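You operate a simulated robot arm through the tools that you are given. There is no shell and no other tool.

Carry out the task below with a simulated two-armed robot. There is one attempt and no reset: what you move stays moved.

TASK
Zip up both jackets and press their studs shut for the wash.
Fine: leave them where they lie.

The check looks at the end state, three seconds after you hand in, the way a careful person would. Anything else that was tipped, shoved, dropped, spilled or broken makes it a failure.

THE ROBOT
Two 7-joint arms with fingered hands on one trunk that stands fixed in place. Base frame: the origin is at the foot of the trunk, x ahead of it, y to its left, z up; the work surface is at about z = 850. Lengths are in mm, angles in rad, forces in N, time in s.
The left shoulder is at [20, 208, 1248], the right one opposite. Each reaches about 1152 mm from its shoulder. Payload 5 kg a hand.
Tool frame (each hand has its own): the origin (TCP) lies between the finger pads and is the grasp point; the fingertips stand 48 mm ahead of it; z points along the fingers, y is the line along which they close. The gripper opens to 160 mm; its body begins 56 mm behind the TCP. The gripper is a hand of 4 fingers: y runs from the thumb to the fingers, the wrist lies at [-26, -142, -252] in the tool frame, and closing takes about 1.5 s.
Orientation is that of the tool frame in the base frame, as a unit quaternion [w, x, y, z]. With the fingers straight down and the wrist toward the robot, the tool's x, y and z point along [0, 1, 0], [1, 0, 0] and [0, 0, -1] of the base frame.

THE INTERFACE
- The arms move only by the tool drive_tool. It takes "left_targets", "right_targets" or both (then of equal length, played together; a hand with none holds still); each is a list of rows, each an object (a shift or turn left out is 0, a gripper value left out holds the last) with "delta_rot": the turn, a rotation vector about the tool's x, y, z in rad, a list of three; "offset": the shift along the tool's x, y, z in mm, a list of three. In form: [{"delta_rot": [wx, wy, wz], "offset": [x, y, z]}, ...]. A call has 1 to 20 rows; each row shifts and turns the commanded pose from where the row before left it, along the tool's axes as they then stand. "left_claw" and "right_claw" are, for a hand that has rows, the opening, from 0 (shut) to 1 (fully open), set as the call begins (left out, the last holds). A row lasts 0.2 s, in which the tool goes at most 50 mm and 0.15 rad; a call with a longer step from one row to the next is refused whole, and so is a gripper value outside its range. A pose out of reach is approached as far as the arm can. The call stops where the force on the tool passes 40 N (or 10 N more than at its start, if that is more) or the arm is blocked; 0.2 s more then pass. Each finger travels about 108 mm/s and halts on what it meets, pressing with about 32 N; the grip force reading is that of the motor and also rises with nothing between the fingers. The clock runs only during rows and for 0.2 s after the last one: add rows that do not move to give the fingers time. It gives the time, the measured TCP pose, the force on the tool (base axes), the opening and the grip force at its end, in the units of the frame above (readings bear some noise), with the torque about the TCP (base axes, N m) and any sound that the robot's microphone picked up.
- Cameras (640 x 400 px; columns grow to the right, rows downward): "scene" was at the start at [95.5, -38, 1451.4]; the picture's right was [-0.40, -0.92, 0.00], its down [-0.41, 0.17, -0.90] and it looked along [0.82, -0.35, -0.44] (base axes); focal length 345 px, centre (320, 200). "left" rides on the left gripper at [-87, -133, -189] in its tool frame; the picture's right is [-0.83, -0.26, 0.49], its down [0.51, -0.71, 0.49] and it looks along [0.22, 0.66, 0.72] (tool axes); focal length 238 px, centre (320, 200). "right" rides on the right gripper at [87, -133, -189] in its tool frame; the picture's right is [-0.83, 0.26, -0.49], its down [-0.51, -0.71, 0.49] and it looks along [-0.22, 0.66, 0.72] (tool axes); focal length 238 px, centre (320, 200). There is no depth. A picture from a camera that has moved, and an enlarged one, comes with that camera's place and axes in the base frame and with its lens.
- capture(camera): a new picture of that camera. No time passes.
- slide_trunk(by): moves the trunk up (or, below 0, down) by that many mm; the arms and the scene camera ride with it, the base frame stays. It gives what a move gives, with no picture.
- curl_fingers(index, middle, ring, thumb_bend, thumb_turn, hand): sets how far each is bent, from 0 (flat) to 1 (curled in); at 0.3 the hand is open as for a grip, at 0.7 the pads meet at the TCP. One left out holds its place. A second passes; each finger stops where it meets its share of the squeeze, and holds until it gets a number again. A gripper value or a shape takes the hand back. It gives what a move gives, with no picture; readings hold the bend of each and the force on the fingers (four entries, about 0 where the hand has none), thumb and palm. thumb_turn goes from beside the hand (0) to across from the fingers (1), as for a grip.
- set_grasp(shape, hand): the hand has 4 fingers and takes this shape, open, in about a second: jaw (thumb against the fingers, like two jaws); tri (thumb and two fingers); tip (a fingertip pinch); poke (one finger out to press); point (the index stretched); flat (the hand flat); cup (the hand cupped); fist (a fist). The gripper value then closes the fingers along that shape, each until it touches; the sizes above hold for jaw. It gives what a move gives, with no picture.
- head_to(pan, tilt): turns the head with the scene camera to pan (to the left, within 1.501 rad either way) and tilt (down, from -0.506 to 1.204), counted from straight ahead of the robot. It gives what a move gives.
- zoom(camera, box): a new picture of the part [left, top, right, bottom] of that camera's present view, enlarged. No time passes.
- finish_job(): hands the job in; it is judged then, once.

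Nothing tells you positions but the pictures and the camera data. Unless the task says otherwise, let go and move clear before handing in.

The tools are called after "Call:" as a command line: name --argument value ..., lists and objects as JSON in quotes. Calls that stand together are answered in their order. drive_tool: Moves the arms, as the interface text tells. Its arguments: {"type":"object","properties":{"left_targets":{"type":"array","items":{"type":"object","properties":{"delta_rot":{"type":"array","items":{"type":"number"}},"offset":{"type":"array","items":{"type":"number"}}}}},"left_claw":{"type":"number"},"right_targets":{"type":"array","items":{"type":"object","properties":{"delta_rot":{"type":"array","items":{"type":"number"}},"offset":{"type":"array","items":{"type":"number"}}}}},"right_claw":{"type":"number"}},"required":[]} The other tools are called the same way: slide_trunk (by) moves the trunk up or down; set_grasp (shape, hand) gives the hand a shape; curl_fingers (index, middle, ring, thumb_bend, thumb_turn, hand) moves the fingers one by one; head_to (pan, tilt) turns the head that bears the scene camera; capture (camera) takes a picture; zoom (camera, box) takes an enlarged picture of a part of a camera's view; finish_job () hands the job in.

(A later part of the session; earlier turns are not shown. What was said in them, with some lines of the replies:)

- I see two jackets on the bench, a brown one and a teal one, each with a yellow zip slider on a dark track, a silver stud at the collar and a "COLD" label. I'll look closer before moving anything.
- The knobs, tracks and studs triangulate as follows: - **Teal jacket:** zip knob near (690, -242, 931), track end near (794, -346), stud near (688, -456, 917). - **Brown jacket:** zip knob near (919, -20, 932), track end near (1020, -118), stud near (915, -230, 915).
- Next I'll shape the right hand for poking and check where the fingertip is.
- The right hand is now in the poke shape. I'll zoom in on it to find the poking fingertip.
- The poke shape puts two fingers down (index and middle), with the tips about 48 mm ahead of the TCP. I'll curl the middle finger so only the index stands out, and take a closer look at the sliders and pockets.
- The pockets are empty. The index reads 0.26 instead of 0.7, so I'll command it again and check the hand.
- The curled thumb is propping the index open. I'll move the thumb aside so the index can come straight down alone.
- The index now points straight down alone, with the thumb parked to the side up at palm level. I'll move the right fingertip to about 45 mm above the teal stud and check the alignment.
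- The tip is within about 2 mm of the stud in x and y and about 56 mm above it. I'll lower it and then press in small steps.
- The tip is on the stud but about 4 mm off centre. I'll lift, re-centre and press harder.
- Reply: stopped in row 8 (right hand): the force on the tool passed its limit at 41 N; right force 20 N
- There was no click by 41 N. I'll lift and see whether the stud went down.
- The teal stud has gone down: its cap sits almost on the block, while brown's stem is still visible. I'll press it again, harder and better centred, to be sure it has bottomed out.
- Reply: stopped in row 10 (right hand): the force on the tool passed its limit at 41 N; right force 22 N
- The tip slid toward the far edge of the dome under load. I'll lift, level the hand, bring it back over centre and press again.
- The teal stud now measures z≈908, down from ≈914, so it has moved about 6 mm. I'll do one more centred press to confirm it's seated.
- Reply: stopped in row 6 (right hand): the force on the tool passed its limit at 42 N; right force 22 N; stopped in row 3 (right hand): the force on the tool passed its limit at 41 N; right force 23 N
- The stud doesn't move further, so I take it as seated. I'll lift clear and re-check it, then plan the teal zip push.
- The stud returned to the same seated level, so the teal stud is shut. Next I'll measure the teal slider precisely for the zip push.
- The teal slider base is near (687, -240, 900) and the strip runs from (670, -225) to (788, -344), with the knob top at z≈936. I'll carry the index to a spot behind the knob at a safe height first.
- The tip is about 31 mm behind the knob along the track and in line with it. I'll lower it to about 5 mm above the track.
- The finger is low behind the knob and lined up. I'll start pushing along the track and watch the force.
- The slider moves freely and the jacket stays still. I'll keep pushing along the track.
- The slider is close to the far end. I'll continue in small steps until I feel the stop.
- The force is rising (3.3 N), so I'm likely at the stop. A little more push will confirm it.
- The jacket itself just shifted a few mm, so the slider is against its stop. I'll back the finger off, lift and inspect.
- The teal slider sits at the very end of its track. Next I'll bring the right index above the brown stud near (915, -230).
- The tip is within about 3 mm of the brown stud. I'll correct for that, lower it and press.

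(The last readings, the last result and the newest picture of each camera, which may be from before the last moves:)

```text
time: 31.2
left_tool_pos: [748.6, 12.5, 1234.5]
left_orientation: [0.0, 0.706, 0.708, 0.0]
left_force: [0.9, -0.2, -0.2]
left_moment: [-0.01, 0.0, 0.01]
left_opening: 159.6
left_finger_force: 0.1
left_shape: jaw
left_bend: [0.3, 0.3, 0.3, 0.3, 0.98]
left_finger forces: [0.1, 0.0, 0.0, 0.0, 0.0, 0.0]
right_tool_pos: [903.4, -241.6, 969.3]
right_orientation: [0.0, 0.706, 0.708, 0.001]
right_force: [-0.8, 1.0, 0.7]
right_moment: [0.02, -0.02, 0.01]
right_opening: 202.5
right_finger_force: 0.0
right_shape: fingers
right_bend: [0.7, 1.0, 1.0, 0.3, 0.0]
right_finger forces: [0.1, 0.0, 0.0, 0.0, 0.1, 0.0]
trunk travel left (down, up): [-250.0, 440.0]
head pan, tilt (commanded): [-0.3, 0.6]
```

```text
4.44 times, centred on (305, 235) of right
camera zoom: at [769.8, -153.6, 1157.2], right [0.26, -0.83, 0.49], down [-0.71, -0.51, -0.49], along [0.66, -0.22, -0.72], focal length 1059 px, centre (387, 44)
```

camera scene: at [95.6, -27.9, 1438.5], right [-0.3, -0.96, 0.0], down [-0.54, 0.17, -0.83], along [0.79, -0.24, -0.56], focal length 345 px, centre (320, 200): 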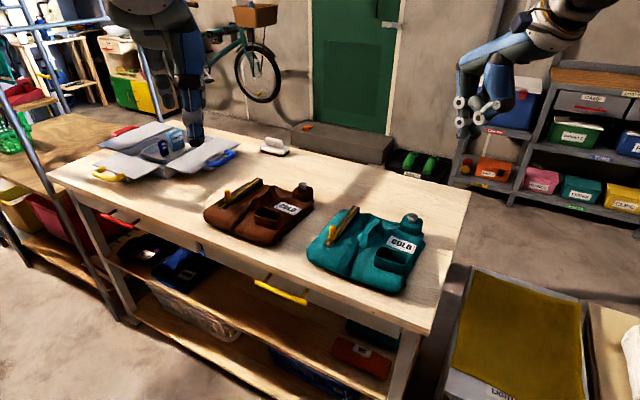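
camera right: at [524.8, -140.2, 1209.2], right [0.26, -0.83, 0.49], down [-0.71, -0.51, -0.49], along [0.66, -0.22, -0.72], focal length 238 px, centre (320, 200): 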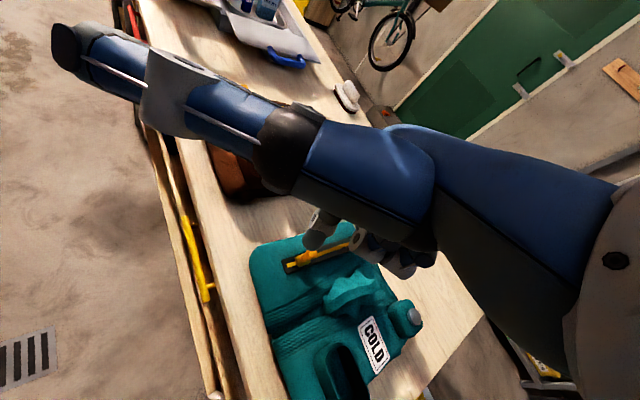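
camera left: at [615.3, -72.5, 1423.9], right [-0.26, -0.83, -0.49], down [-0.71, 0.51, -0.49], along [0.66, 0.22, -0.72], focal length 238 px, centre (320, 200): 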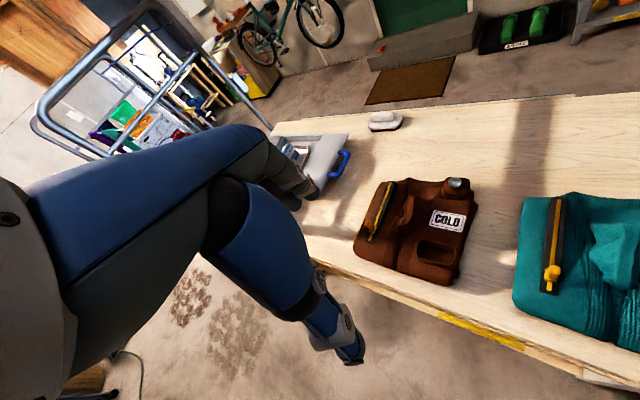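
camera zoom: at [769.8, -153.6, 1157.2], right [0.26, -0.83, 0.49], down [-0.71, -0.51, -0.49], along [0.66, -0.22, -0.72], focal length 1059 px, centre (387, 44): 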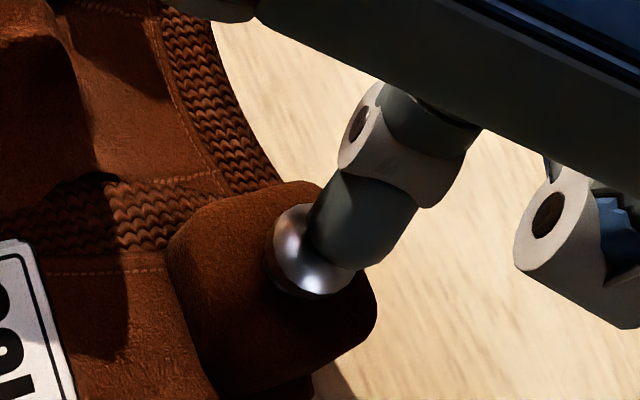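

Aligned. Now I'll press in small steps.

Call:
drive_tool --right_targets '[{"offset": [0, 0, 4]}, {"offset": [0, 0, 3]}, {"offset": [0, 0, 2]}, {"offset": [0, 0, 2]}, {"offset": [0, 0, 2]}, {"offset": [0, 0, 2]}, {"offset": [0, 0, 2]}, {"offset": [0, 0, 2]}, {"offset": [0, 0, 2]}, {"offset": [0, 0, 2]}, {"offset": [0, 0, 2]}, {"offset": [0, 0, 2]}]'

Call:
zoom --camera "scene" --box '[260, 150, 330, 210]'

Call:
zoom --camera "right" --box '[260, 190, 350, 280]'

```text
time: 33.4
left_tool_pos: [748.4, 14.0, 1235.0]
left_orientation: [0.0, 0.706, 0.708, 0.0]
left_force: [0.8, 0.0, -0.4]
left_moment: [0.01, 0.05, -0.02]
left_opening: 159.9
left_finger_force: 0.1
left_shape: jaw
left_bend: [0.3, 0.3, 0.3, 0.3, 0.98]
left_finger forces: [0.1, 0.0, 0.1, 0.1, 0.0, 0.0]
right_tool_pos: [909.9, -239.6, 957.4]
right_orientation: [0.007, 0.707, 0.707, 0.008]
right_force: [2.2, -0.2, 18.0]
right_moment: [0.37, -0.3, -0.01]
right_opening: 200.3
right_finger_force: 9.8
right_shape: fingers
right_bend: [0.71, 1.0, 1.0, 0.3, 0.0]
right_finger forces: [19.7, 0.1, 0.0, 0.1, 0.0, 0.0]
trunk travel left (down, up): [-250.0, 440.0]
head pan, tilt (commanded): [-0.3, 0.6]
stopped in row 10 (right hand): the force on the tool passed its limit at 40 N (the readings are from after the stop); the commanded pose is now the measured one
```

```text
6.67 times, centred on (295, 180) of scene
camera zoom: at [95.0, -27.4, 1438.3], right [-0.3, -0.96, 0.0], down [-0.54, 0.17, -0.83], along [0.79, -0.24, -0.56], focal length 2302 px, centre (487, 333)
```

zoom: 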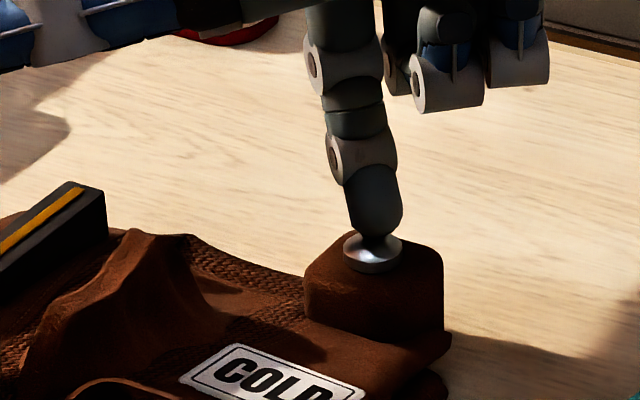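

```text
4.44 times, centred on (305, 235) of right
camera zoom: at [771.5, -153.8, 1143.0], right [0.25, -0.84, 0.49], down [-0.7, -0.51, -0.51], along [0.67, -0.22, -0.71], focal length 1059 px, centre (387, 44)
```

zoom: 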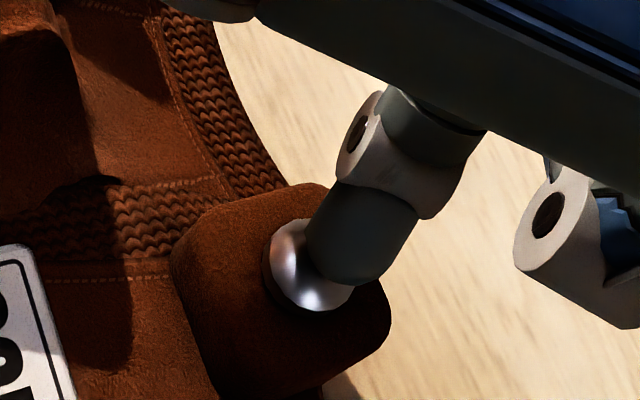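

The brown stud went down. I'll press a little more, then lift and check.

Call:
drive_tool --right_targets '[{"offset": [0, -2, 2]}, {"offset": [0, 0, 2]}, {"offset": [0, 0, 2]}, {"offset": [0, 0, 2]}]'

Call:
drive_tool --right_targets '[{"offset": [0, 0, -25]}, {"delta_rot": [0.02, 0, 0], "offset": [0, -5, -40]}, {"offset": [0, 0, -30]}, {"offset": [0, 0, 0]}]'

Call:
zoom --camera "scene" --box '[270, 170, 330, 220]'

Call:
zoom --camera "right" --box '[230, 200, 350, 290]'

Call:
capture --camera "scene"

```text
time: 34.3
left_tool_pos: [748.9, 13.1, 1234.1]
left_orientation: [0.0, 0.706, 0.708, -0.001]
left_force: [1.5, 0.2, 0.1]
left_moment: [0.01, 0.01, -0.03]
left_opening: 159.5
left_finger_force: 0.1
left_shape: jaw
left_bend: [0.3, 0.3, 0.3, 0.3, 0.98]
left_finger forces: [0.0, 0.0, 0.0, 0.1, 0.0, 0.0]
right_tool_pos: [910.2, -240.9, 956.8]
right_orientation: [0.01, 0.707, 0.707, 0.011]
right_force: [0.7, 0.3, 18.5]
right_moment: [0.37, -0.31, -0.06]
right_opening: 200.1
right_finger_force: 10.9
right_shape: fingers
right_bend: [0.71, 1.0, 1.0, 0.3, 0.0]
right_finger forces: [21.0, 0.0, 0.1, 0.1, 0.0, 0.0]
trunk travel left (down, up): [-250.0, 440.0]
head pan, tilt (commanded): [-0.3, 0.6]
stopped in row 4 (right hand): the force on the tool passed its limit at 41 N (the readings are from after the stop); the commanded pose is now the measured one
```

```text
time: 35.3
left_tool_pos: [749.4, 12.7, 1234.3]
left_orientation: [0.0, 0.706, 0.708, -0.001]
left_force: [0.6, 0.2, -0.3]
left_moment: [-0.01, -0.01, 0.01]
left_opening: 159.7
left_finger_force: 0.1
left_shape: jaw
left_bend: [0.3, 0.3, 0.3, 0.3, 0.98]
left_finger forces: [0.1, 0.0, 0.0, 0.0, 0.1, 0.0]
right_tool_pos: [900.6, -242.6, 1044.7]
right_orientation: [0.001, 0.708, 0.706, 0.002]
right_force: [0.4, -0.9, 0.3]
right_moment: [0.02, -0.01, 0.02]
right_opening: 202.1
right_finger_force: 0.1
right_shape: fingers
right_bend: [0.7, 1.0, 1.0, 0.3, 0.0]
right_finger forces: [0.0, 0.0, 0.0, 0.0, 0.0, 0.0]
trunk travel left (down, up): [-250.0, 440.0]
head pan, tilt (commanded): [-0.3, 0.6]
```

```text
8.00 times, centred on (300, 195) of scene
camera zoom: at [96.0, -27.6, 1438.4], right [-0.3, -0.96, 0.0], down [-0.54, 0.17, -0.82], along [0.79, -0.24, -0.57], focal length 2762 px, centre (480, 240)
```

zoom: 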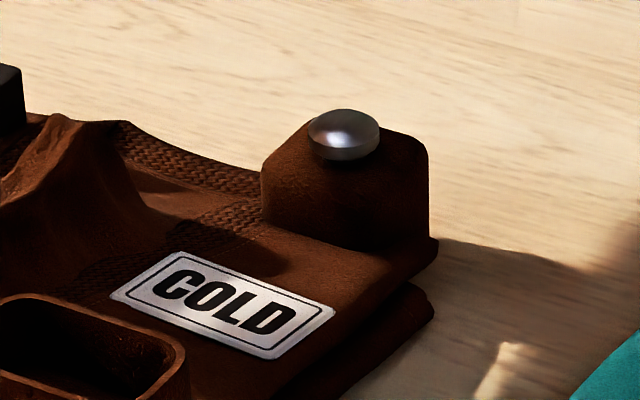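

```text
4.44 times, centred on (290, 245) of right
camera zoom: at [766.2, -155.2, 1233.9], right [0.26, -0.84, 0.49], down [-0.71, -0.51, -0.49], along [0.66, -0.22, -0.72], focal length 1059 px, centre (453, 0)
```

zoom: 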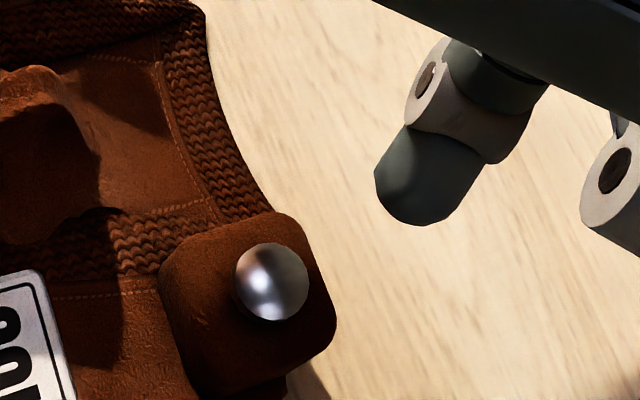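

```text
taken
camera scene: at [96.0, -27.6, 1438.4], right [-0.3, -0.96, 0.0], down [-0.54, 0.17, -0.82], along [0.79, -0.24, -0.57], focal length 345 px, centre (320, 200)
```

scene: 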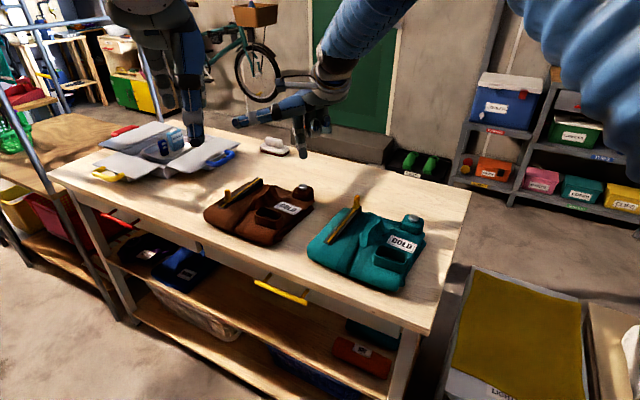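

The brown stud is seated too. For the brown zip, the right hand must come over to about y≈0, so I'll first move the left hand out of the way (left and up).

Call:
drive_tool --left_targets '[{"offset": [30, 0, -30]}, {"offset": [40, 0, -25]}, {"offset": [45, 0, -20]}, {"offset": [45, 0, -15]}, {"offset": [45, 0, -10]}, {"offset": [45, 0, 0]}, {"offset": [30, 0, 0]}, {"offset": [0, 0, 0]}]'

Call:
capture --camera "scene"

Call:
capture --camera "left"

Call:
capture --camera "right"

```text
time: 37.1
left_tool_pos: [749.6, 291.4, 1335.8]
left_orientation: [0.0, 0.707, 0.707, 0.0]
left_force: [0.1, 0.5, -0.2]
left_moment: [0.06, 0.04, 0.0]
left_opening: 159.9
left_finger_force: 0.0
left_shape: jaw
left_bend: [0.3, 0.3, 0.3, 0.3, 0.97]
left_finger forces: [0.0, 0.0, 0.0, 0.0, 0.0, 0.0]
right_tool_pos: [899.0, -242.8, 1046.1]
right_orientation: [0.0, 0.707, 0.707, 0.001]
right_force: [0.5, -1.1, -0.1]
right_moment: [0.03, 0.0, -0.03]
right_opening: 202.5
right_finger_force: 0.2
right_shape: fingers
right_bend: [0.7, 1.0, 1.0, 0.3, 0.0]
right_finger forces: [0.1, 0.1, 0.1, 0.0, 0.1, 0.0]
trunk travel left (down, up): [-250.0, 440.0]
head pan, tilt (commanded): [-0.3, 0.6]
```

```text
taken
camera scene: at [95.8, -28.2, 1438.4], right [-0.3, -0.96, 0.0], down [-0.54, 0.17, -0.82], along [0.79, -0.24, -0.57], focal length 345 px, centre (320, 200)
```

scene: 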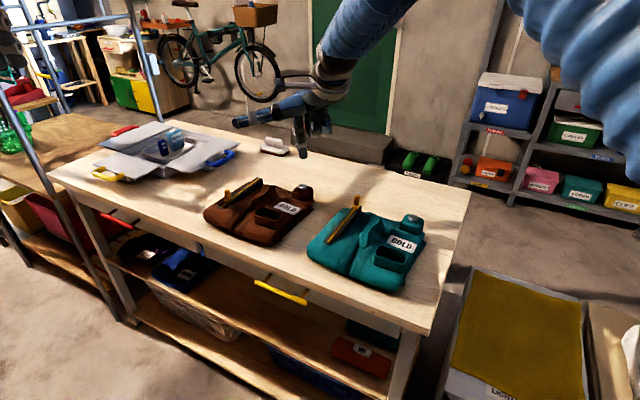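

```text
taken
camera left: at [616.5, 206.3, 1524.8], right [-0.26, -0.83, -0.49], down [-0.71, 0.51, -0.49], along [0.66, 0.22, -0.72], focal length 238 px, centre (320, 200)
```

left: 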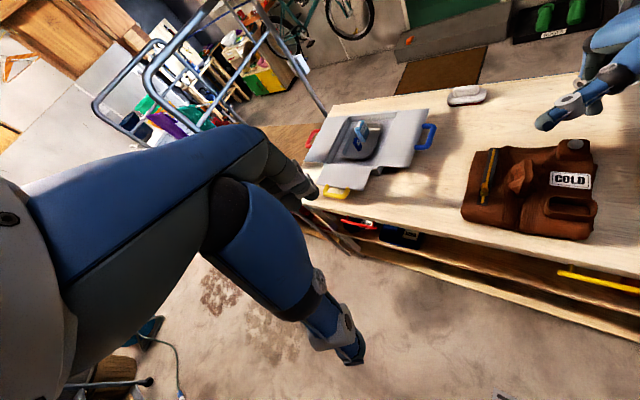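

```text
taken
camera right: at [766.1, -155.8, 1234.0], right [0.26, -0.84, 0.49], down [-0.71, -0.5, -0.49], along [0.66, -0.22, -0.72], focal length 238 px, centre (320, 200)
```

right: 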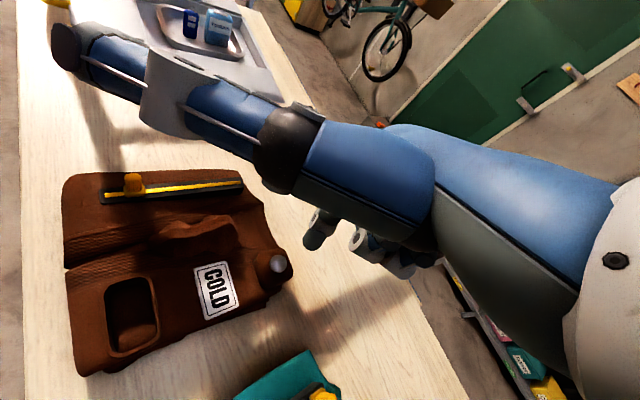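

The left hand is clear. Now I'll measure the brown slider precisely.

Call:
zoom --camera "scene" --box '[210, 165, 280, 225]'

Call:
zoom --camera "right" --box '[90, 160, 250, 220]'

Call:
zoom --camera "left" --box '[450, 120, 610, 240]'

```text
6.67 times, centred on (245, 195) of scene
camera zoom: at [95.8, -28.2, 1438.4], right [-0.3, -0.96, 0.0], down [-0.54, 0.17, -0.82], along [0.79, -0.24, -0.57], focal length 2302 px, centre (820, 233)
```

zoom: 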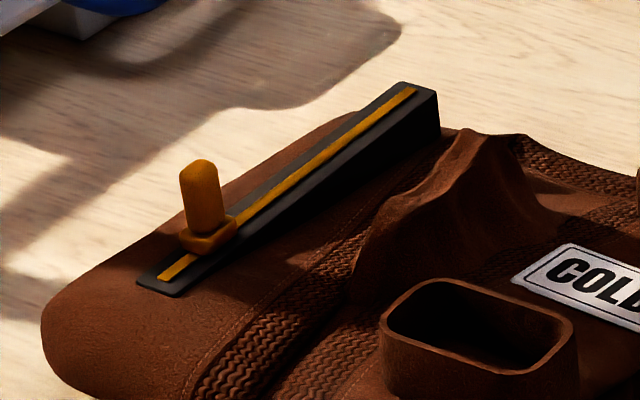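

```text
4.00 times, centred on (170, 190) of right
camera zoom: at [766.1, -155.8, 1234.0], right [0.26, -0.84, 0.49], down [-0.71, -0.5, -0.49], along [0.66, -0.22, -0.72], focal length 953 px, centre (920, 240)
```

zoom: 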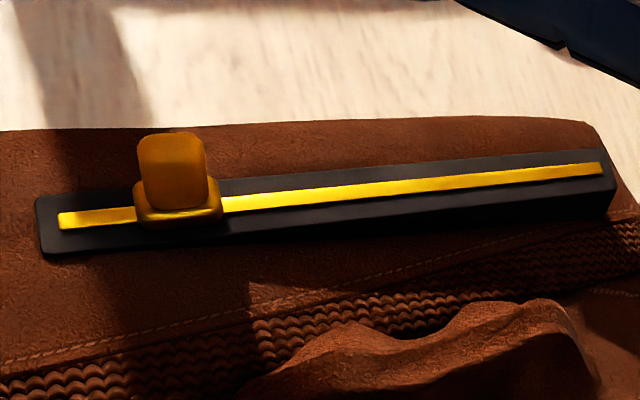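

```text
3.33 times, centred on (530, 180) of left
camera zoom: at [616.5, 206.3, 1524.8], right [-0.26, -0.83, -0.49], down [-0.71, 0.51, -0.49], along [0.66, 0.22, -0.72], focal length 794 px, centre (-380, 267)
```

zoom: 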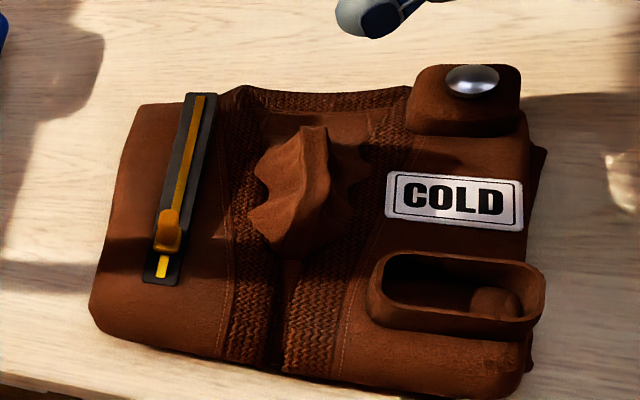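

The brown slider is at about (913, -18) and its strip runs from (896, 1) to (1013, -117). I'll take the index above the spot behind the knob.

Call:
drive_tool --right_targets '[{"offset": [40, -3, 0]}, {"offset": [40, -3, 0]}, {"offset": [40, -3, 4]}, {"offset": [40, -3, 4]}, {"offset": [40, -3, 4]}, {"offset": [37, -3, 4]}, {"offset": [0, 0, 4]}, {"offset": [0, 0, 0]}]'

Call:
capture --camera "scene"

Call:
zoom --camera "scene" --box '[200, 150, 280, 220]'

Call:
zoom --camera "right" --box '[250, 190, 400, 300]'

Call:
capture --camera "left"

```text
time: 38.9
left_tool_pos: [748.7, 294.5, 1335.5]
left_orientation: [0.001, 0.706, 0.708, 0.0]
left_force: [-0.7, -0.2, 0.5]
left_moment: [-0.09, 0.0, 0.01]
left_opening: 159.6
left_finger_force: 0.1
left_shape: jaw
left_bend: [0.3, 0.3, 0.3, 0.3, 0.97]
left_finger forces: [0.0, 0.0, 0.0, 0.0, 0.0, 0.0]
right_tool_pos: [884.2, -3.6, 1026.8]
right_orientation: [0.0, 0.707, 0.707, 0.0]
right_force: [1.2, 0.3, 0.5]
right_moment: [-0.04, 0.01, -0.03]
right_opening: 202.7
right_finger_force: 0.1
right_shape: fingers
right_bend: [0.7, 1.0, 1.0, 0.3, 0.0]
right_finger forces: [0.1, 0.0, 0.0, 0.1, 0.1, 0.0]
trunk travel left (down, up): [-250.0, 440.0]
head pan, tilt (commanded): [-0.3, 0.6]
```

```text
taken
camera scene: at [95.6, -26.7, 1438.5], right [-0.29, -0.96, 0.0], down [-0.54, 0.17, -0.82], along [0.79, -0.24, -0.57], focal length 345 px, centre (320, 200)
```

scene: 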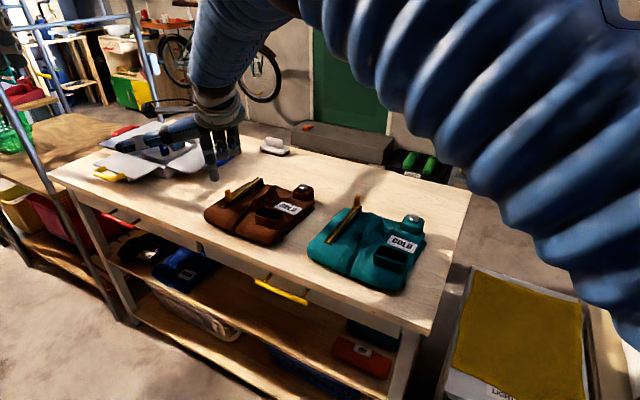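

```text
5.71 times, centred on (240, 185) of scene
camera zoom: at [95.6, -26.7, 1438.5], right [-0.29, -0.96, 0.0], down [-0.54, 0.17, -0.82], along [0.79, -0.24, -0.57], focal length 1973 px, centre (777, 286)
```

zoom: 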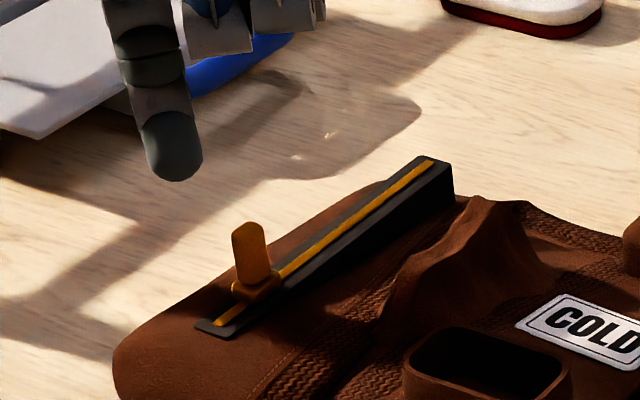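

```text
3.64 times, centred on (325, 245) of right
camera zoom: at [750.4, 83.6, 1214.8], right [0.26, -0.83, 0.49], down [-0.71, -0.51, -0.49], along [0.66, -0.22, -0.72], focal length 867 px, centre (302, 36)
```

zoom: 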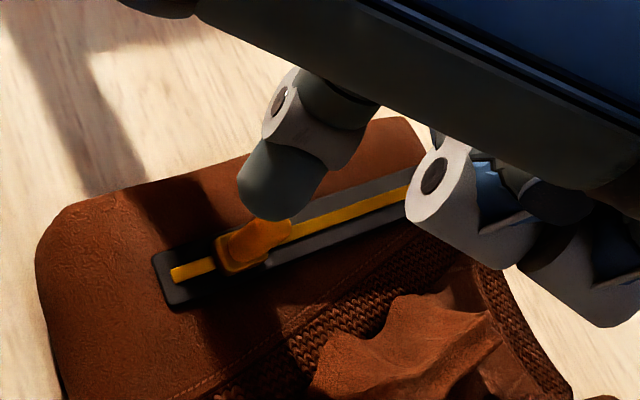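

```text
taken
camera left: at [616.4, 208.2, 1524.6], right [-0.26, -0.84, -0.49], down [-0.71, 0.5, -0.49], along [0.65, 0.22, -0.72], focal length 238 px, centre (320, 200)
```

left: 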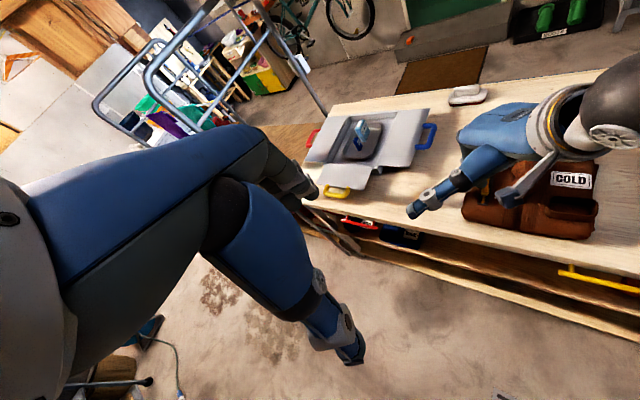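

The tip is about 32 mm behind the brown knob and in line with it. I'll lower it to just above the track.

Call:
drive_tool --right_targets '[{"offset": [0, -2, 25]}, {"offset": [0, 0, 25]}, {"offset": [0, 0, 15]}, {"offset": [0, 0, 9]}, {"offset": [0, 0, 3]}, {"offset": [0, 0, 0]}]'

Call:
zoom --camera "scene" --box '[200, 150, 280, 220]'

Call:
zoom --camera "right" --box '[250, 190, 370, 280]'

```text
time: 40.3
left_tool_pos: [749.4, 292.6, 1335.1]
left_orientation: [0.001, 0.706, 0.708, 0.0]
left_force: [-0.6, 0.8, 0.3]
left_moment: [0.01, 0.01, -0.03]
left_opening: 159.6
left_finger_force: 0.1
left_shape: jaw
left_bend: [0.3, 0.3, 0.3, 0.3, 0.97]
left_finger forces: [0.0, 0.1, 0.1, 0.0, 0.1, 0.0]
right_tool_pos: [881.8, -3.8, 950.9]
right_orientation: [0.0, 0.707, 0.707, 0.0]
right_force: [-0.4, -0.9, -1.3]
right_moment: [-0.01, 0.01, -0.04]
right_opening: 202.6
right_finger_force: 0.0
right_shape: fingers
right_bend: [0.7, 1.0, 1.0, 0.3, 0.0]
right_finger forces: [0.0, 0.1, 0.0, 0.1, 0.0, 0.1]
trunk travel left (down, up): [-250.0, 440.0]
head pan, tilt (commanded): [-0.3, 0.6]
```

```text
5.71 times, centred on (240, 185) of scene
camera zoom: at [95.8, -27.3, 1438.5], right [-0.3, -0.96, 0.0], down [-0.54, 0.17, -0.82], along [0.79, -0.24, -0.57], focal length 1973 px, centre (777, 286)
```

zoom: 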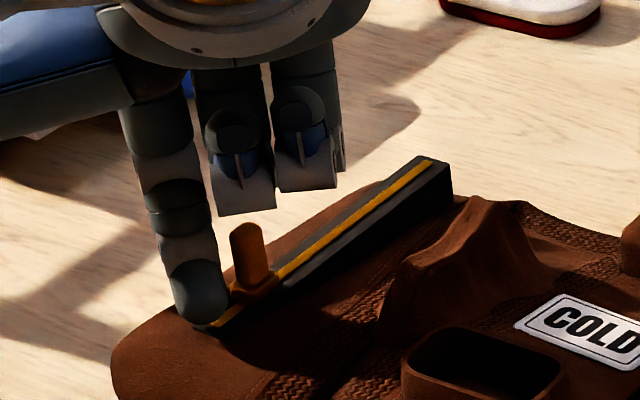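

```text
4.44 times, centred on (310, 235) of right
camera zoom: at [748.5, 83.4, 1138.2], right [0.26, -0.84, 0.49], down [-0.71, -0.51, -0.49], along [0.66, -0.22, -0.72], focal length 1059 px, centre (364, 44)
```

zoom: 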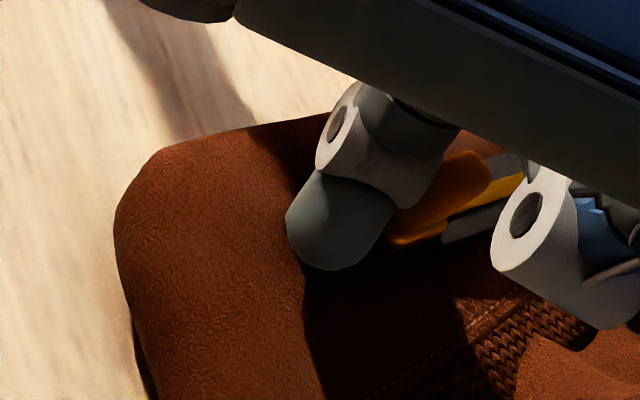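

Lined up as before. I'll push the brown slider along its track.

Call:
drive_tool --right_targets '[{"offset": [-4.2, 4.2, 0]}, {"offset": [-4.2, 4.2, 0]}, {"offset": [-4.2, 4.2, 0]}, {"offset": [-4.2, 4.2, 0]}, {"offset": [-4.2, 4.2, 0]}, {"offset": [-4.2, 4.2, 0]}, {"offset": [-4.2, 4.2, 0]}, {"offset": [-4.2, 4.2, 0]}, {"offset": [-4.2, 4.2, 0]}, {"offset": [-4.2, 4.2, 0]}, {"offset": [-4.2, 4.2, 0]}, {"offset": [-4.2, 4.2, 0]}]'

Call:
zoom --camera "scene" --box '[200, 140, 320, 240]'

Call:
zoom --camera "right" --box '[230, 170, 410, 290]'

```text
time: 42.9
left_tool_pos: [749.6, 293.2, 1335.0]
left_orientation: [0.0, 0.706, 0.708, -0.001]
left_force: [1.6, -0.3, -0.7]
left_moment: [-0.01, 0.0, 0.02]
left_opening: 159.7
left_finger_force: 0.0
left_shape: jaw
left_bend: [0.3, 0.3, 0.3, 0.3, 0.97]
left_finger forces: [0.0, 0.0, 0.1, 0.0, 0.1, 0.0]
right_tool_pos: [932.4, -55.1, 949.1]
right_orientation: [0.0, 0.708, 0.707, 0.002]
right_force: [0.7, 0.8, 0.7]
right_moment: [0.03, -0.02, 0.05]
right_opening: 202.7
right_finger_force: 0.5
right_shape: fingers
right_bend: [0.7, 1.0, 1.0, 0.3, 0.0]
right_finger forces: [0.7, 0.0, 0.0, 0.0, 0.1, 0.0]
trunk travel left (down, up): [-250.0, 440.0]
head pan, tilt (commanded): [-0.3, 0.6]
```

```text
4.00 times, centred on (260, 190) of scene
camera zoom: at [95.9, -27.5, 1438.4], right [-0.3, -0.96, 0.0], down [-0.54, 0.17, -0.82], along [0.79, -0.24, -0.57], focal length 1381 px, centre (560, 240)
```

zoom: 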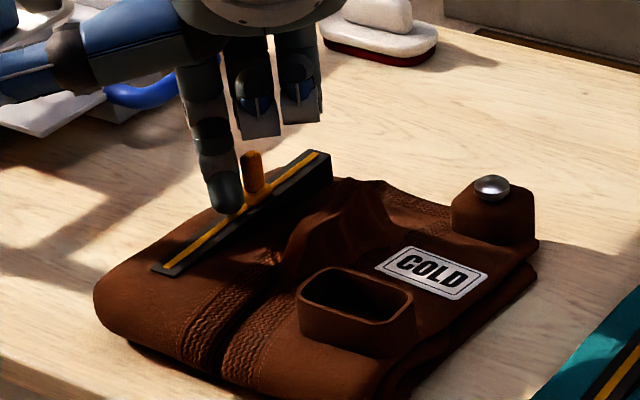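

```text
3.33 times, centred on (320, 230) of right
camera zoom: at [798.9, 32.1, 1138.2], right [0.26, -0.84, 0.49], down [-0.71, -0.5, -0.49], along [0.66, -0.22, -0.72], focal length 794 px, centre (320, 100)
```

zoom: 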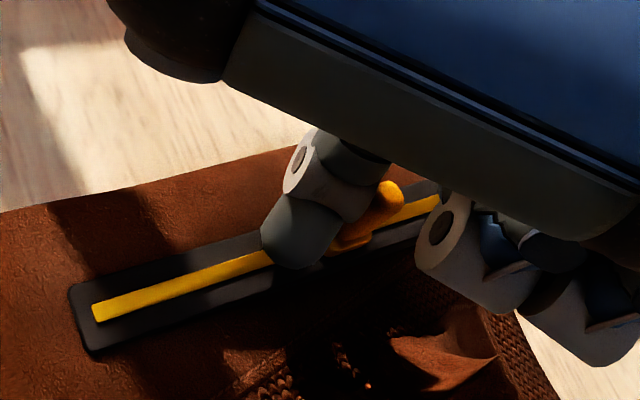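

Call:
drive_tool --right_targets '[{"offset": [-4.2, 4.2, 0]}, {"offset": [-4.2, 4.2, 0]}, {"offset": [-4.2, 4.2, 0]}, {"offset": [-4.2, 4.2, 0]}, {"offset": [-4.2, 4.2, 0]}, {"offset": [-4.2, 4.2, 0]}, {"offset": [-4.2, 4.2, 0]}, {"offset": [-3, 3, 0]}, {"offset": [-3, 3, 0]}, {"offset": [-3, 3, 0]}]'

Call:
zoom --camera "scene" --box '[200, 140, 320, 240]'

Call:
zoom --camera "right" --box '[230, 170, 410, 290]'

```text
time: 45.1
left_tool_pos: [749.7, 292.9, 1335.6]
left_orientation: [0.0, 0.707, 0.707, 0.0]
left_force: [-0.2, -0.7, 0.5]
left_moment: [0.03, 0.01, -0.03]
left_opening: 159.2
left_finger_force: 0.0
left_shape: jaw
left_bend: [0.3, 0.3, 0.3, 0.3, 0.97]
left_finger forces: [0.0, 0.0, 0.1, 0.1, 0.0, 0.0]
right_tool_pos: [970.8, -92.9, 950.0]
right_orientation: [0.001, 0.708, 0.707, 0.002]
right_force: [-0.2, 0.5, -0.2]
right_moment: [0.07, -0.02, 0.03]
right_opening: 202.4
right_finger_force: 0.0
right_shape: fingers
right_bend: [0.7, 1.0, 1.0, 0.3, 0.0]
right_finger forces: [0.7, 0.1, 0.1, 0.0, 0.0, 0.0]
trunk travel left (down, up): [-250.0, 440.0]
head pan, tilt (commanded): [-0.3, 0.6]
```

```text
4.00 times, centred on (260, 190) of scene
camera zoom: at [95.9, -27.4, 1438.4], right [-0.3, -0.96, 0.0], down [-0.54, 0.17, -0.82], along [0.79, -0.24, -0.57], focal length 1381 px, centre (560, 240)
```

zoom: 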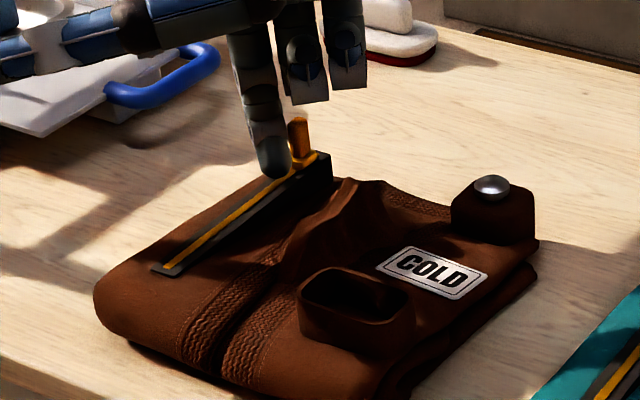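

```text
3.33 times, centred on (320, 230) of right
camera zoom: at [837.2, -6.7, 1138.2], right [0.26, -0.83, 0.49], down [-0.71, -0.51, -0.49], along [0.66, -0.22, -0.72], focal length 794 px, centre (320, 100)
```

zoom: 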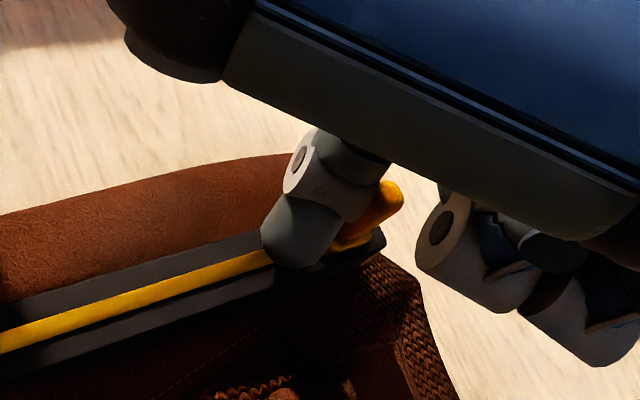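

The slider is nearly at the end. I'll use small steps to reach the stop without dragging the jacket.

Call:
drive_tool --right_targets '[{"offset": [-1.5, 1.5, 0]}, {"offset": [-1.5, 1.5, 0]}, {"offset": [-1.5, 1.5, 0]}, {"offset": [-1.5, 1.5, 0]}, {"offset": [-1, 1, 0]}]'

Call:
zoom --camera "scene" --box '[200, 140, 320, 240]'

Call:
zoom --camera "right" --box '[280, 190, 370, 260]'

```text
time: 46.3
left_tool_pos: [749.3, 294.2, 1335.0]
left_orientation: [0.001, 0.706, 0.708, 0.001]
left_force: [-0.3, 1.2, -0.3]
left_moment: [0.02, -0.02, 0.0]
left_opening: 160.0
left_finger_force: 0.1
left_shape: jaw
left_bend: [0.3, 0.3, 0.3, 0.3, 0.97]
left_finger forces: [0.0, 0.0, 0.0, 0.0, 0.0, 0.1]
right_tool_pos: [976.9, -98.7, 949.3]
right_orientation: [0.0, 0.707, 0.708, 0.001]
right_force: [-1.0, 0.4, 0.0]
right_moment: [0.05, 0.02, 0.01]
right_opening: 202.4
right_finger_force: 0.6
right_shape: fingers
right_bend: [0.7, 1.0, 1.0, 0.3, 0.0]
right_finger forces: [1.4, 0.0, 0.0, 0.0, 0.0, 0.0]
trunk travel left (down, up): [-250.0, 440.0]
head pan, tilt (commanded): [-0.3, 0.6]
```

```text
4.00 times, centred on (260, 190) of scene
camera zoom: at [95.9, -27.4, 1438.4], right [-0.3, -0.96, 0.0], down [-0.54, 0.17, -0.82], along [0.79, -0.24, -0.57], focal length 1381 px, centre (560, 240)
```

zoom: 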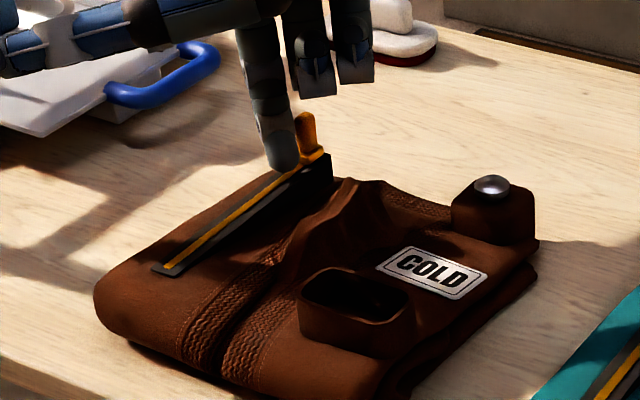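

```text
5.71 times, centred on (325, 225) of right
camera zoom: at [843.7, -13.1, 1138.4], right [0.26, -0.83, 0.49], down [-0.71, -0.51, -0.49], along [0.66, -0.22, -0.72], focal length 1362 px, centre (291, 57)
```

zoom: 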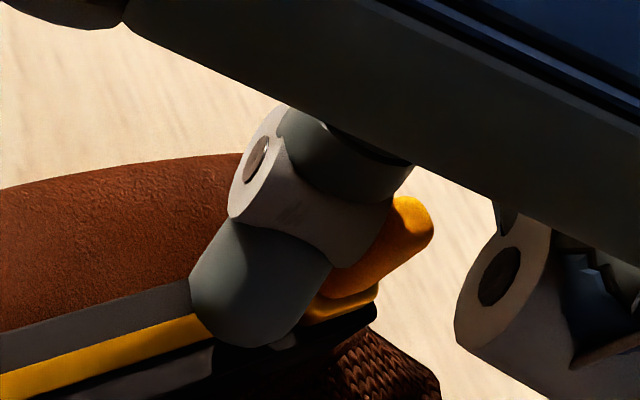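

The stop is just beginning to register. I'll give it two more small pushes.

Call:
drive_tool --right_targets '[{"offset": [-1, 1, 0]}, {"offset": [-1, 1, 0]}, {"offset": [0, 0, 0]}]'

Call:
zoom --camera "scene" --box '[200, 140, 320, 240]'

```text
time: 47.1
left_tool_pos: [750.8, 294.4, 1334.6]
left_orientation: [-0.001, 0.707, 0.708, 0.0]
left_force: [-0.3, -0.1, 0.8]
left_moment: [0.0, 0.01, -0.01]
left_opening: 159.4
left_finger_force: 0.1
left_shape: jaw
left_bend: [0.3, 0.3, 0.3, 0.3, 0.97]
left_finger forces: [0.0, 0.0, 0.0, 0.0, 0.0, 0.0]
right_tool_pos: [978.7, -101.4, 950.7]
right_orientation: [0.001, 0.707, 0.708, 0.001]
right_force: [-1.2, 3.2, -1.1]
right_moment: [0.06, 0.0, 0.05]
right_opening: 202.1
right_finger_force: 1.8
right_shape: fingers
right_bend: [0.7, 1.0, 1.0, 0.3, 0.0]
right_finger forces: [3.4, 0.0, 0.0, 0.0, 0.0, 0.0]
trunk travel left (down, up): [-250.0, 440.0]
head pan, tilt (commanded): [-0.3, 0.6]
```

```text
4.00 times, centred on (260, 190) of scene
camera zoom: at [95.7, -27.1, 1438.5], right [-0.3, -0.96, 0.0], down [-0.54, 0.17, -0.82], along [0.79, -0.24, -0.57], focal length 1381 px, centre (560, 240)
```

zoom: 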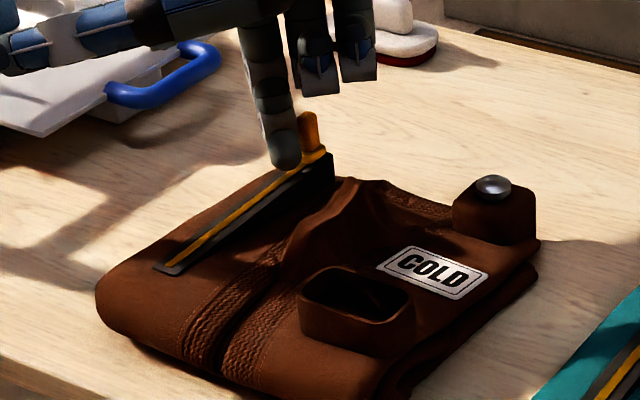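

It has reached the stop at the same force as teal. I'll back off, lift clear and inspect everything.

Call:
drive_tool --right_targets '[{"offset": [6, -6, 0]}, {"offset": [8, -8, -5]}, {"offset": [0, 0, -40]}, {"offset": [0, 0, -40]}, {"offset": [0, 0, -40]}, {"offset": [-40, -25, 0]}, {"offset": [-45, -20, 0]}, {"offset": [-45, -20, 0]}, {"offset": [-45, -20, 0]}, {"offset": [-45, -20, 0]}, {"offset": [-45, -20, 0]}, {"offset": [-45, -20, 0]}, {"offset": [-45, 0, 0]}, {"offset": [-45, 0, 0]}, {"offset": [0, 0, 0]}]'

Call:
capture --camera "scene"

Call:
zoom --camera "scene" --box '[200, 160, 330, 260]'

Call:
zoom --camera "scene" --box '[300, 190, 440, 300]'

Call:
zoom --camera "left" --box '[450, 110, 640, 250]'

```text
time: 50.3
left_tool_pos: [749.2, 294.9, 1334.2]
left_orientation: [0.0, 0.706, 0.709, -0.001]
left_force: [-0.6, 1.4, 0.2]
left_moment: [-0.12, -0.03, 0.0]
left_opening: 159.5
left_finger_force: 0.1
left_shape: jaw
left_bend: [0.3, 0.3, 0.3, 0.3, 0.97]
left_finger forces: [0.0, 0.0, 0.0, 0.0, 0.0, 0.1]
right_tool_pos: [820.6, -486.9, 1076.5]
right_orientation: [0.0, 0.707, 0.707, 0.0]
right_force: [0.3, 1.3, -0.7]
right_moment: [-0.12, -0.02, -0.03]
right_opening: 202.4
right_finger_force: 0.0
right_shape: fingers
right_bend: [0.7, 1.0, 1.0, 0.3, 0.0]
right_finger forces: [0.0, 0.0, 0.0, 0.1, 0.0, 0.0]
trunk travel left (down, up): [-250.0, 440.0]
head pan, tilt (commanded): [-0.3, 0.6]
```

```text
taken
camera scene: at [95.7, -26.0, 1438.5], right [-0.3, -0.96, 0.0], down [-0.54, 0.17, -0.82], along [0.79, -0.24, -0.57], focal length 345 px, centre (320, 200)
```

scene: 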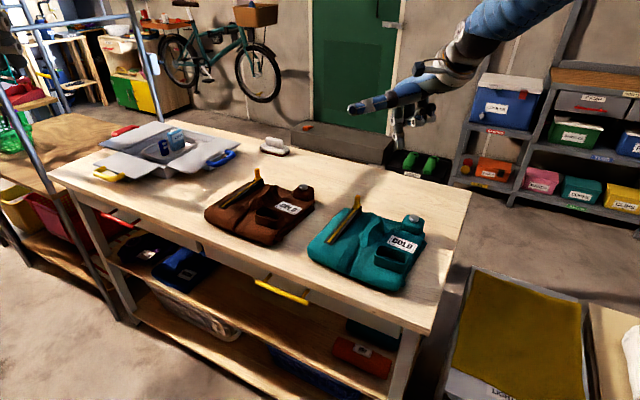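

```text
4.00 times, centred on (265, 210) of scene
camera zoom: at [95.7, -26.0, 1438.5], right [-0.3, -0.96, 0.0], down [-0.54, 0.17, -0.82], along [0.79, -0.24, -0.57], focal length 1381 px, centre (540, 160)
```

zoom: 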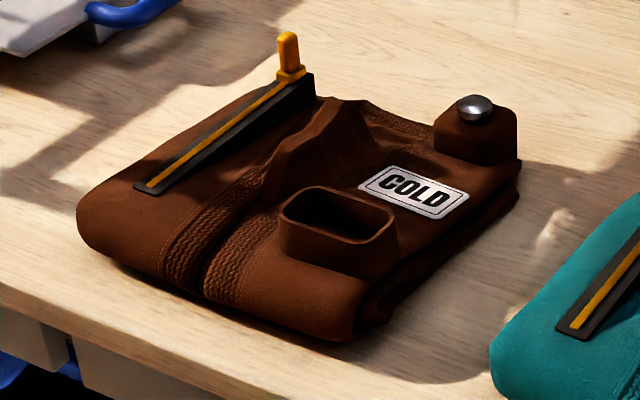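

```text
3.64 times, centred on (370, 245) of scene
camera zoom: at [95.7, -26.0, 1438.5], right [-0.3, -0.96, 0.0], down [-0.54, 0.17, -0.82], along [0.79, -0.24, -0.57], focal length 1256 px, centre (138, 36)
```

zoom: 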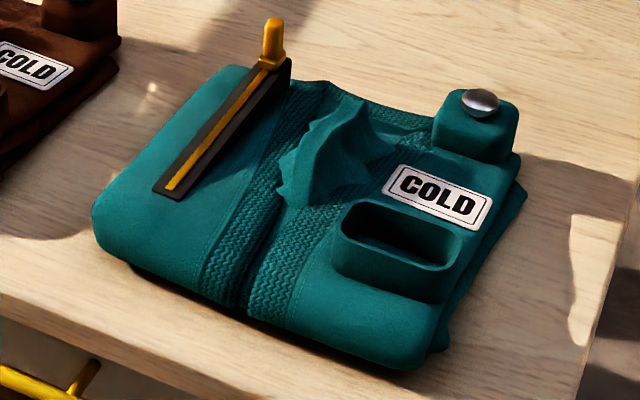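

```text
2.86 times, centred on (545, 180) of left
camera zoom: at [616.7, 209.2, 1524.3], right [-0.26, -0.84, -0.48], down [-0.71, 0.5, -0.49], along [0.65, 0.22, -0.72], focal length 681 px, centre (-323, 257)
```

zoom: 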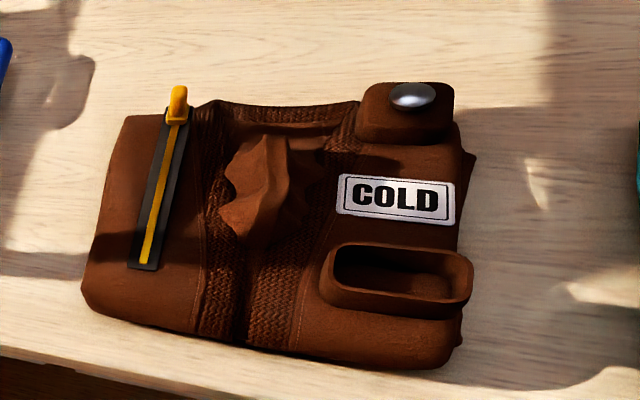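

Both sliders are at their track ends. I'll do a final close check on the studs, slider ends and surroundings.

Call:
zoom --camera "scene" --box '[290, 178, 322, 204]'

Call:
zoom --camera "scene" --box '[395, 210, 427, 236]'

Call:
zoom --camera "scene" --box '[240, 160, 280, 195]'

Call:
zoom --camera "scene" --box '[340, 190, 380, 225]'

Call:
capture --camera "right"

```text
15.38 times, centred on (306, 191) of scene
camera zoom: at [95.7, -26.0, 1438.5], right [-0.3, -0.96, 0.0], down [-0.54, 0.17, -0.82], along [0.79, -0.24, -0.57], focal length 5312 px, centre (535, 338)
```

zoom: 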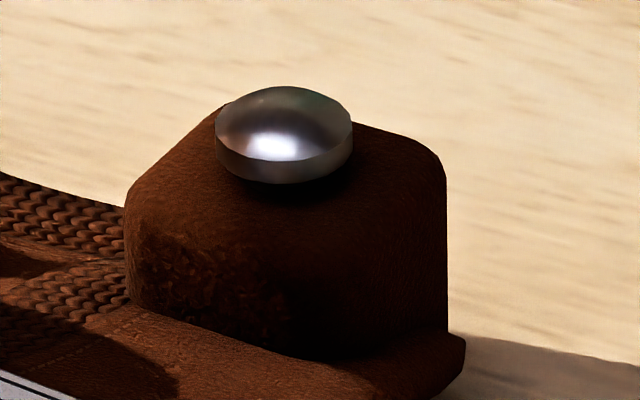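

```text
15.38 times, centred on (411, 223) of scene
camera zoom: at [95.7, -26.0, 1438.5], right [-0.3, -0.96, 0.0], down [-0.54, 0.17, -0.82], along [0.79, -0.24, -0.57], focal length 5312 px, centre (-1080, -154)
```

zoom: 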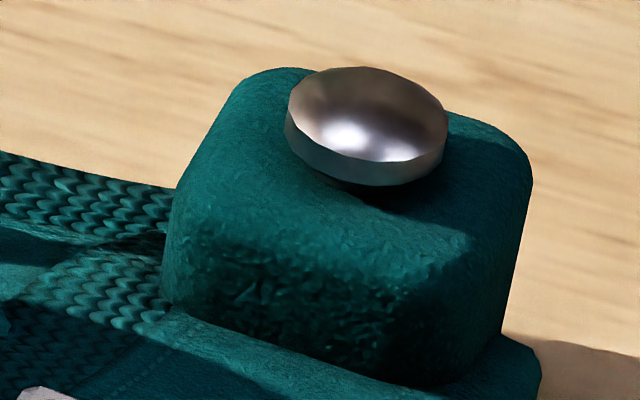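

```text
11.43 times, centred on (260, 178) of scene
camera zoom: at [95.7, -26.0, 1438.5], right [-0.3, -0.96, 0.0], down [-0.54, 0.17, -0.82], along [0.79, -0.24, -0.57], focal length 3946 px, centre (1006, 457)
```

zoom: 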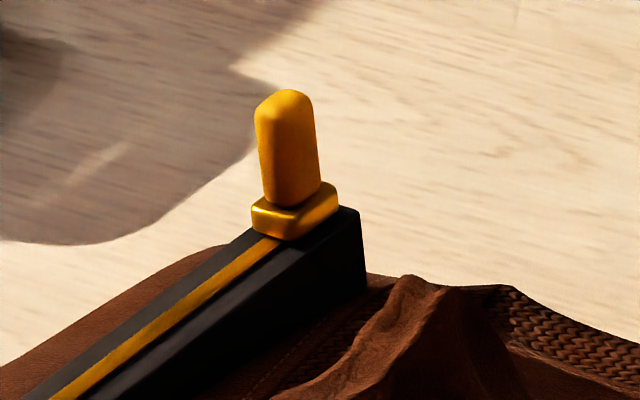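

```text
11.43 times, centred on (360, 208) of scene
camera zoom: at [95.7, -26.0, 1438.5], right [-0.3, -0.96, 0.0], down [-0.54, 0.17, -0.82], along [0.79, -0.24, -0.57], focal length 3946 px, centre (-137, 114)
```

zoom: 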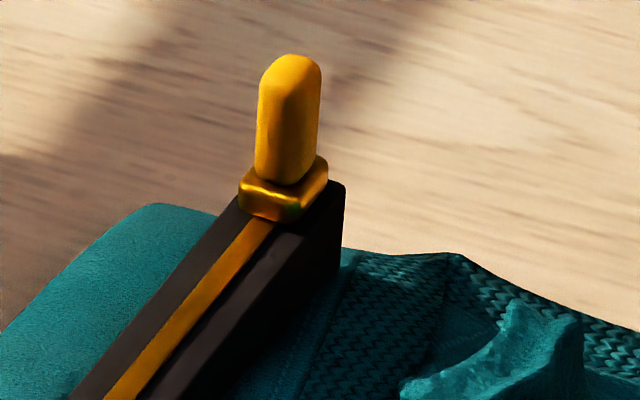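

```text
taken
camera right: at [687.0, -398.9, 1264.8], right [0.26, -0.83, 0.49], down [-0.71, -0.51, -0.49], along [0.66, -0.22, -0.72], focal length 238 px, centre (320, 200)
```

right: 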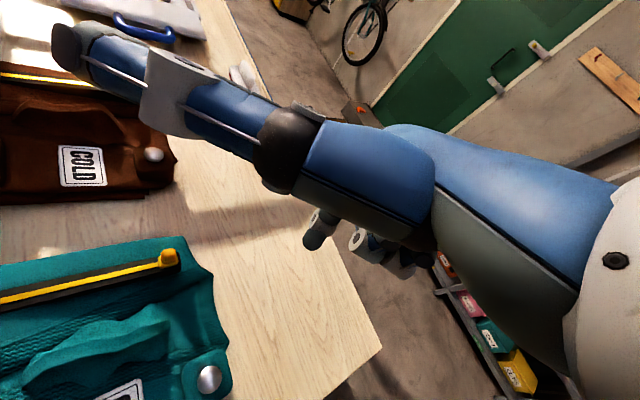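

Both zips are at the collar end of their tracks, both studs are down and staying down, and nothing else has moved. I'll raise the right hand well clear before handing in.

Call:
drive_tool --right_targets '[{"offset": [-20, -20, -40]}, {"offset": [-20, -30, -30]}, {"offset": [-10, -40, -20]}, {"offset": [0, -40, 0]}, {"offset": [0, 0, 0]}, {"offset": [0, 0, 0]}]'

Call:
capture --camera "scene"

Call:
zoom --camera "scene" --box '[190, 150, 450, 310]'

```text
time: 51.7
left_tool_pos: [749.6, 292.4, 1336.4]
left_orientation: [0.0, 0.707, 0.707, -0.001]
left_force: [-0.4, 0.7, 0.6]
left_moment: [0.03, -0.01, 0.0]
left_opening: 159.5
left_finger_force: 0.2
left_shape: jaw
left_bend: [0.3, 0.3, 0.3, 0.3, 0.97]
left_finger forces: [0.0, 0.1, 0.0, 0.0, 0.1, 0.0]
right_tool_pos: [687.1, -536.6, 1165.1]
right_orientation: [0.0, 0.707, 0.707, 0.001]
right_force: [0.4, -0.5, 0.3]
right_moment: [0.04, -0.08, 0.02]
right_opening: 202.1
right_finger_force: 0.0
right_shape: fingers
right_bend: [0.7, 1.0, 1.0, 0.3, 0.0]
right_finger forces: [0.0, 0.0, 0.0, 0.0, 0.0, 0.1]
trunk travel left (down, up): [-250.0, 440.0]
head pan, tilt (commanded): [-0.3, 0.6]
```

```text
taken
camera scene: at [94.6, -27.7, 1438.6], right [-0.3, -0.96, 0.0], down [-0.54, 0.17, -0.83], along [0.79, -0.24, -0.56], focal length 345 px, centre (320, 200)
```

scene: 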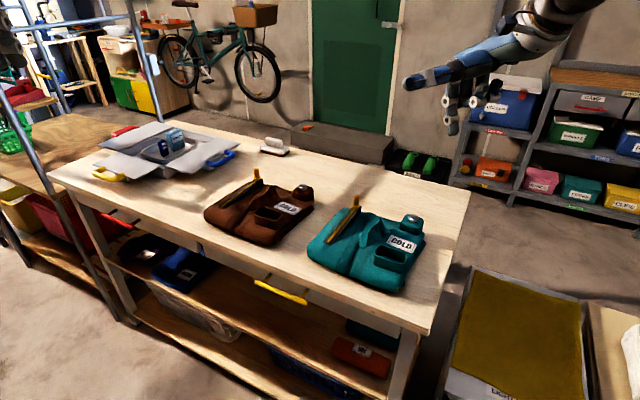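

```text
2.46 times, centred on (320, 230) of scene
camera zoom: at [94.6, -27.7, 1438.6], right [-0.3, -0.96, 0.0], down [-0.54, 0.17, -0.83], along [0.79, -0.24, -0.56], focal length 850 px, centre (320, 126)
```

zoom: 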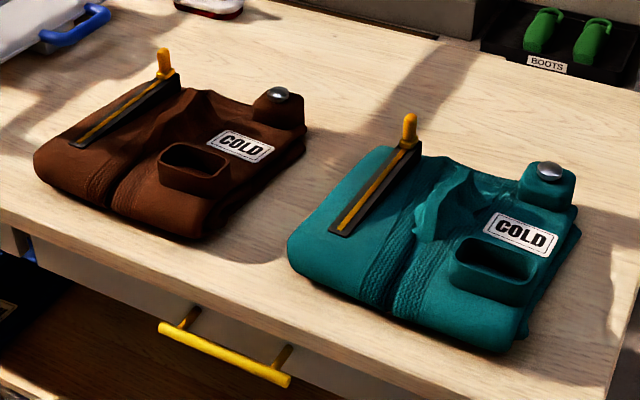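

Both jackets are zipped to the end of their tracks with the studs pressed down. Both hands are clear and the rest of the bench looks undisturbed, so I'm handing the job in.

Call:
finish_job

```text
The job is handed in.
```

Both jackets are zipped to the collar end of their tracks and both studs are pressed shut. I've handed the job in.

- **Studs:** I pressed each one to about 40 N. Each moved down roughly 6 mm and stayed down after I let go. I heard no click, so I judged them shut from the cap position in the pictures and from repeat presses not moving them further.
- **Zips:** Each slider ran freely until it hit its stop. At the stop the teal jacket shifted about 3–4 mm and the brown one about 1 mm; otherwise they lie where they were.
- **Surroundings:** In the last pictures nothing else on the bench had moved, and both hands were well clear.
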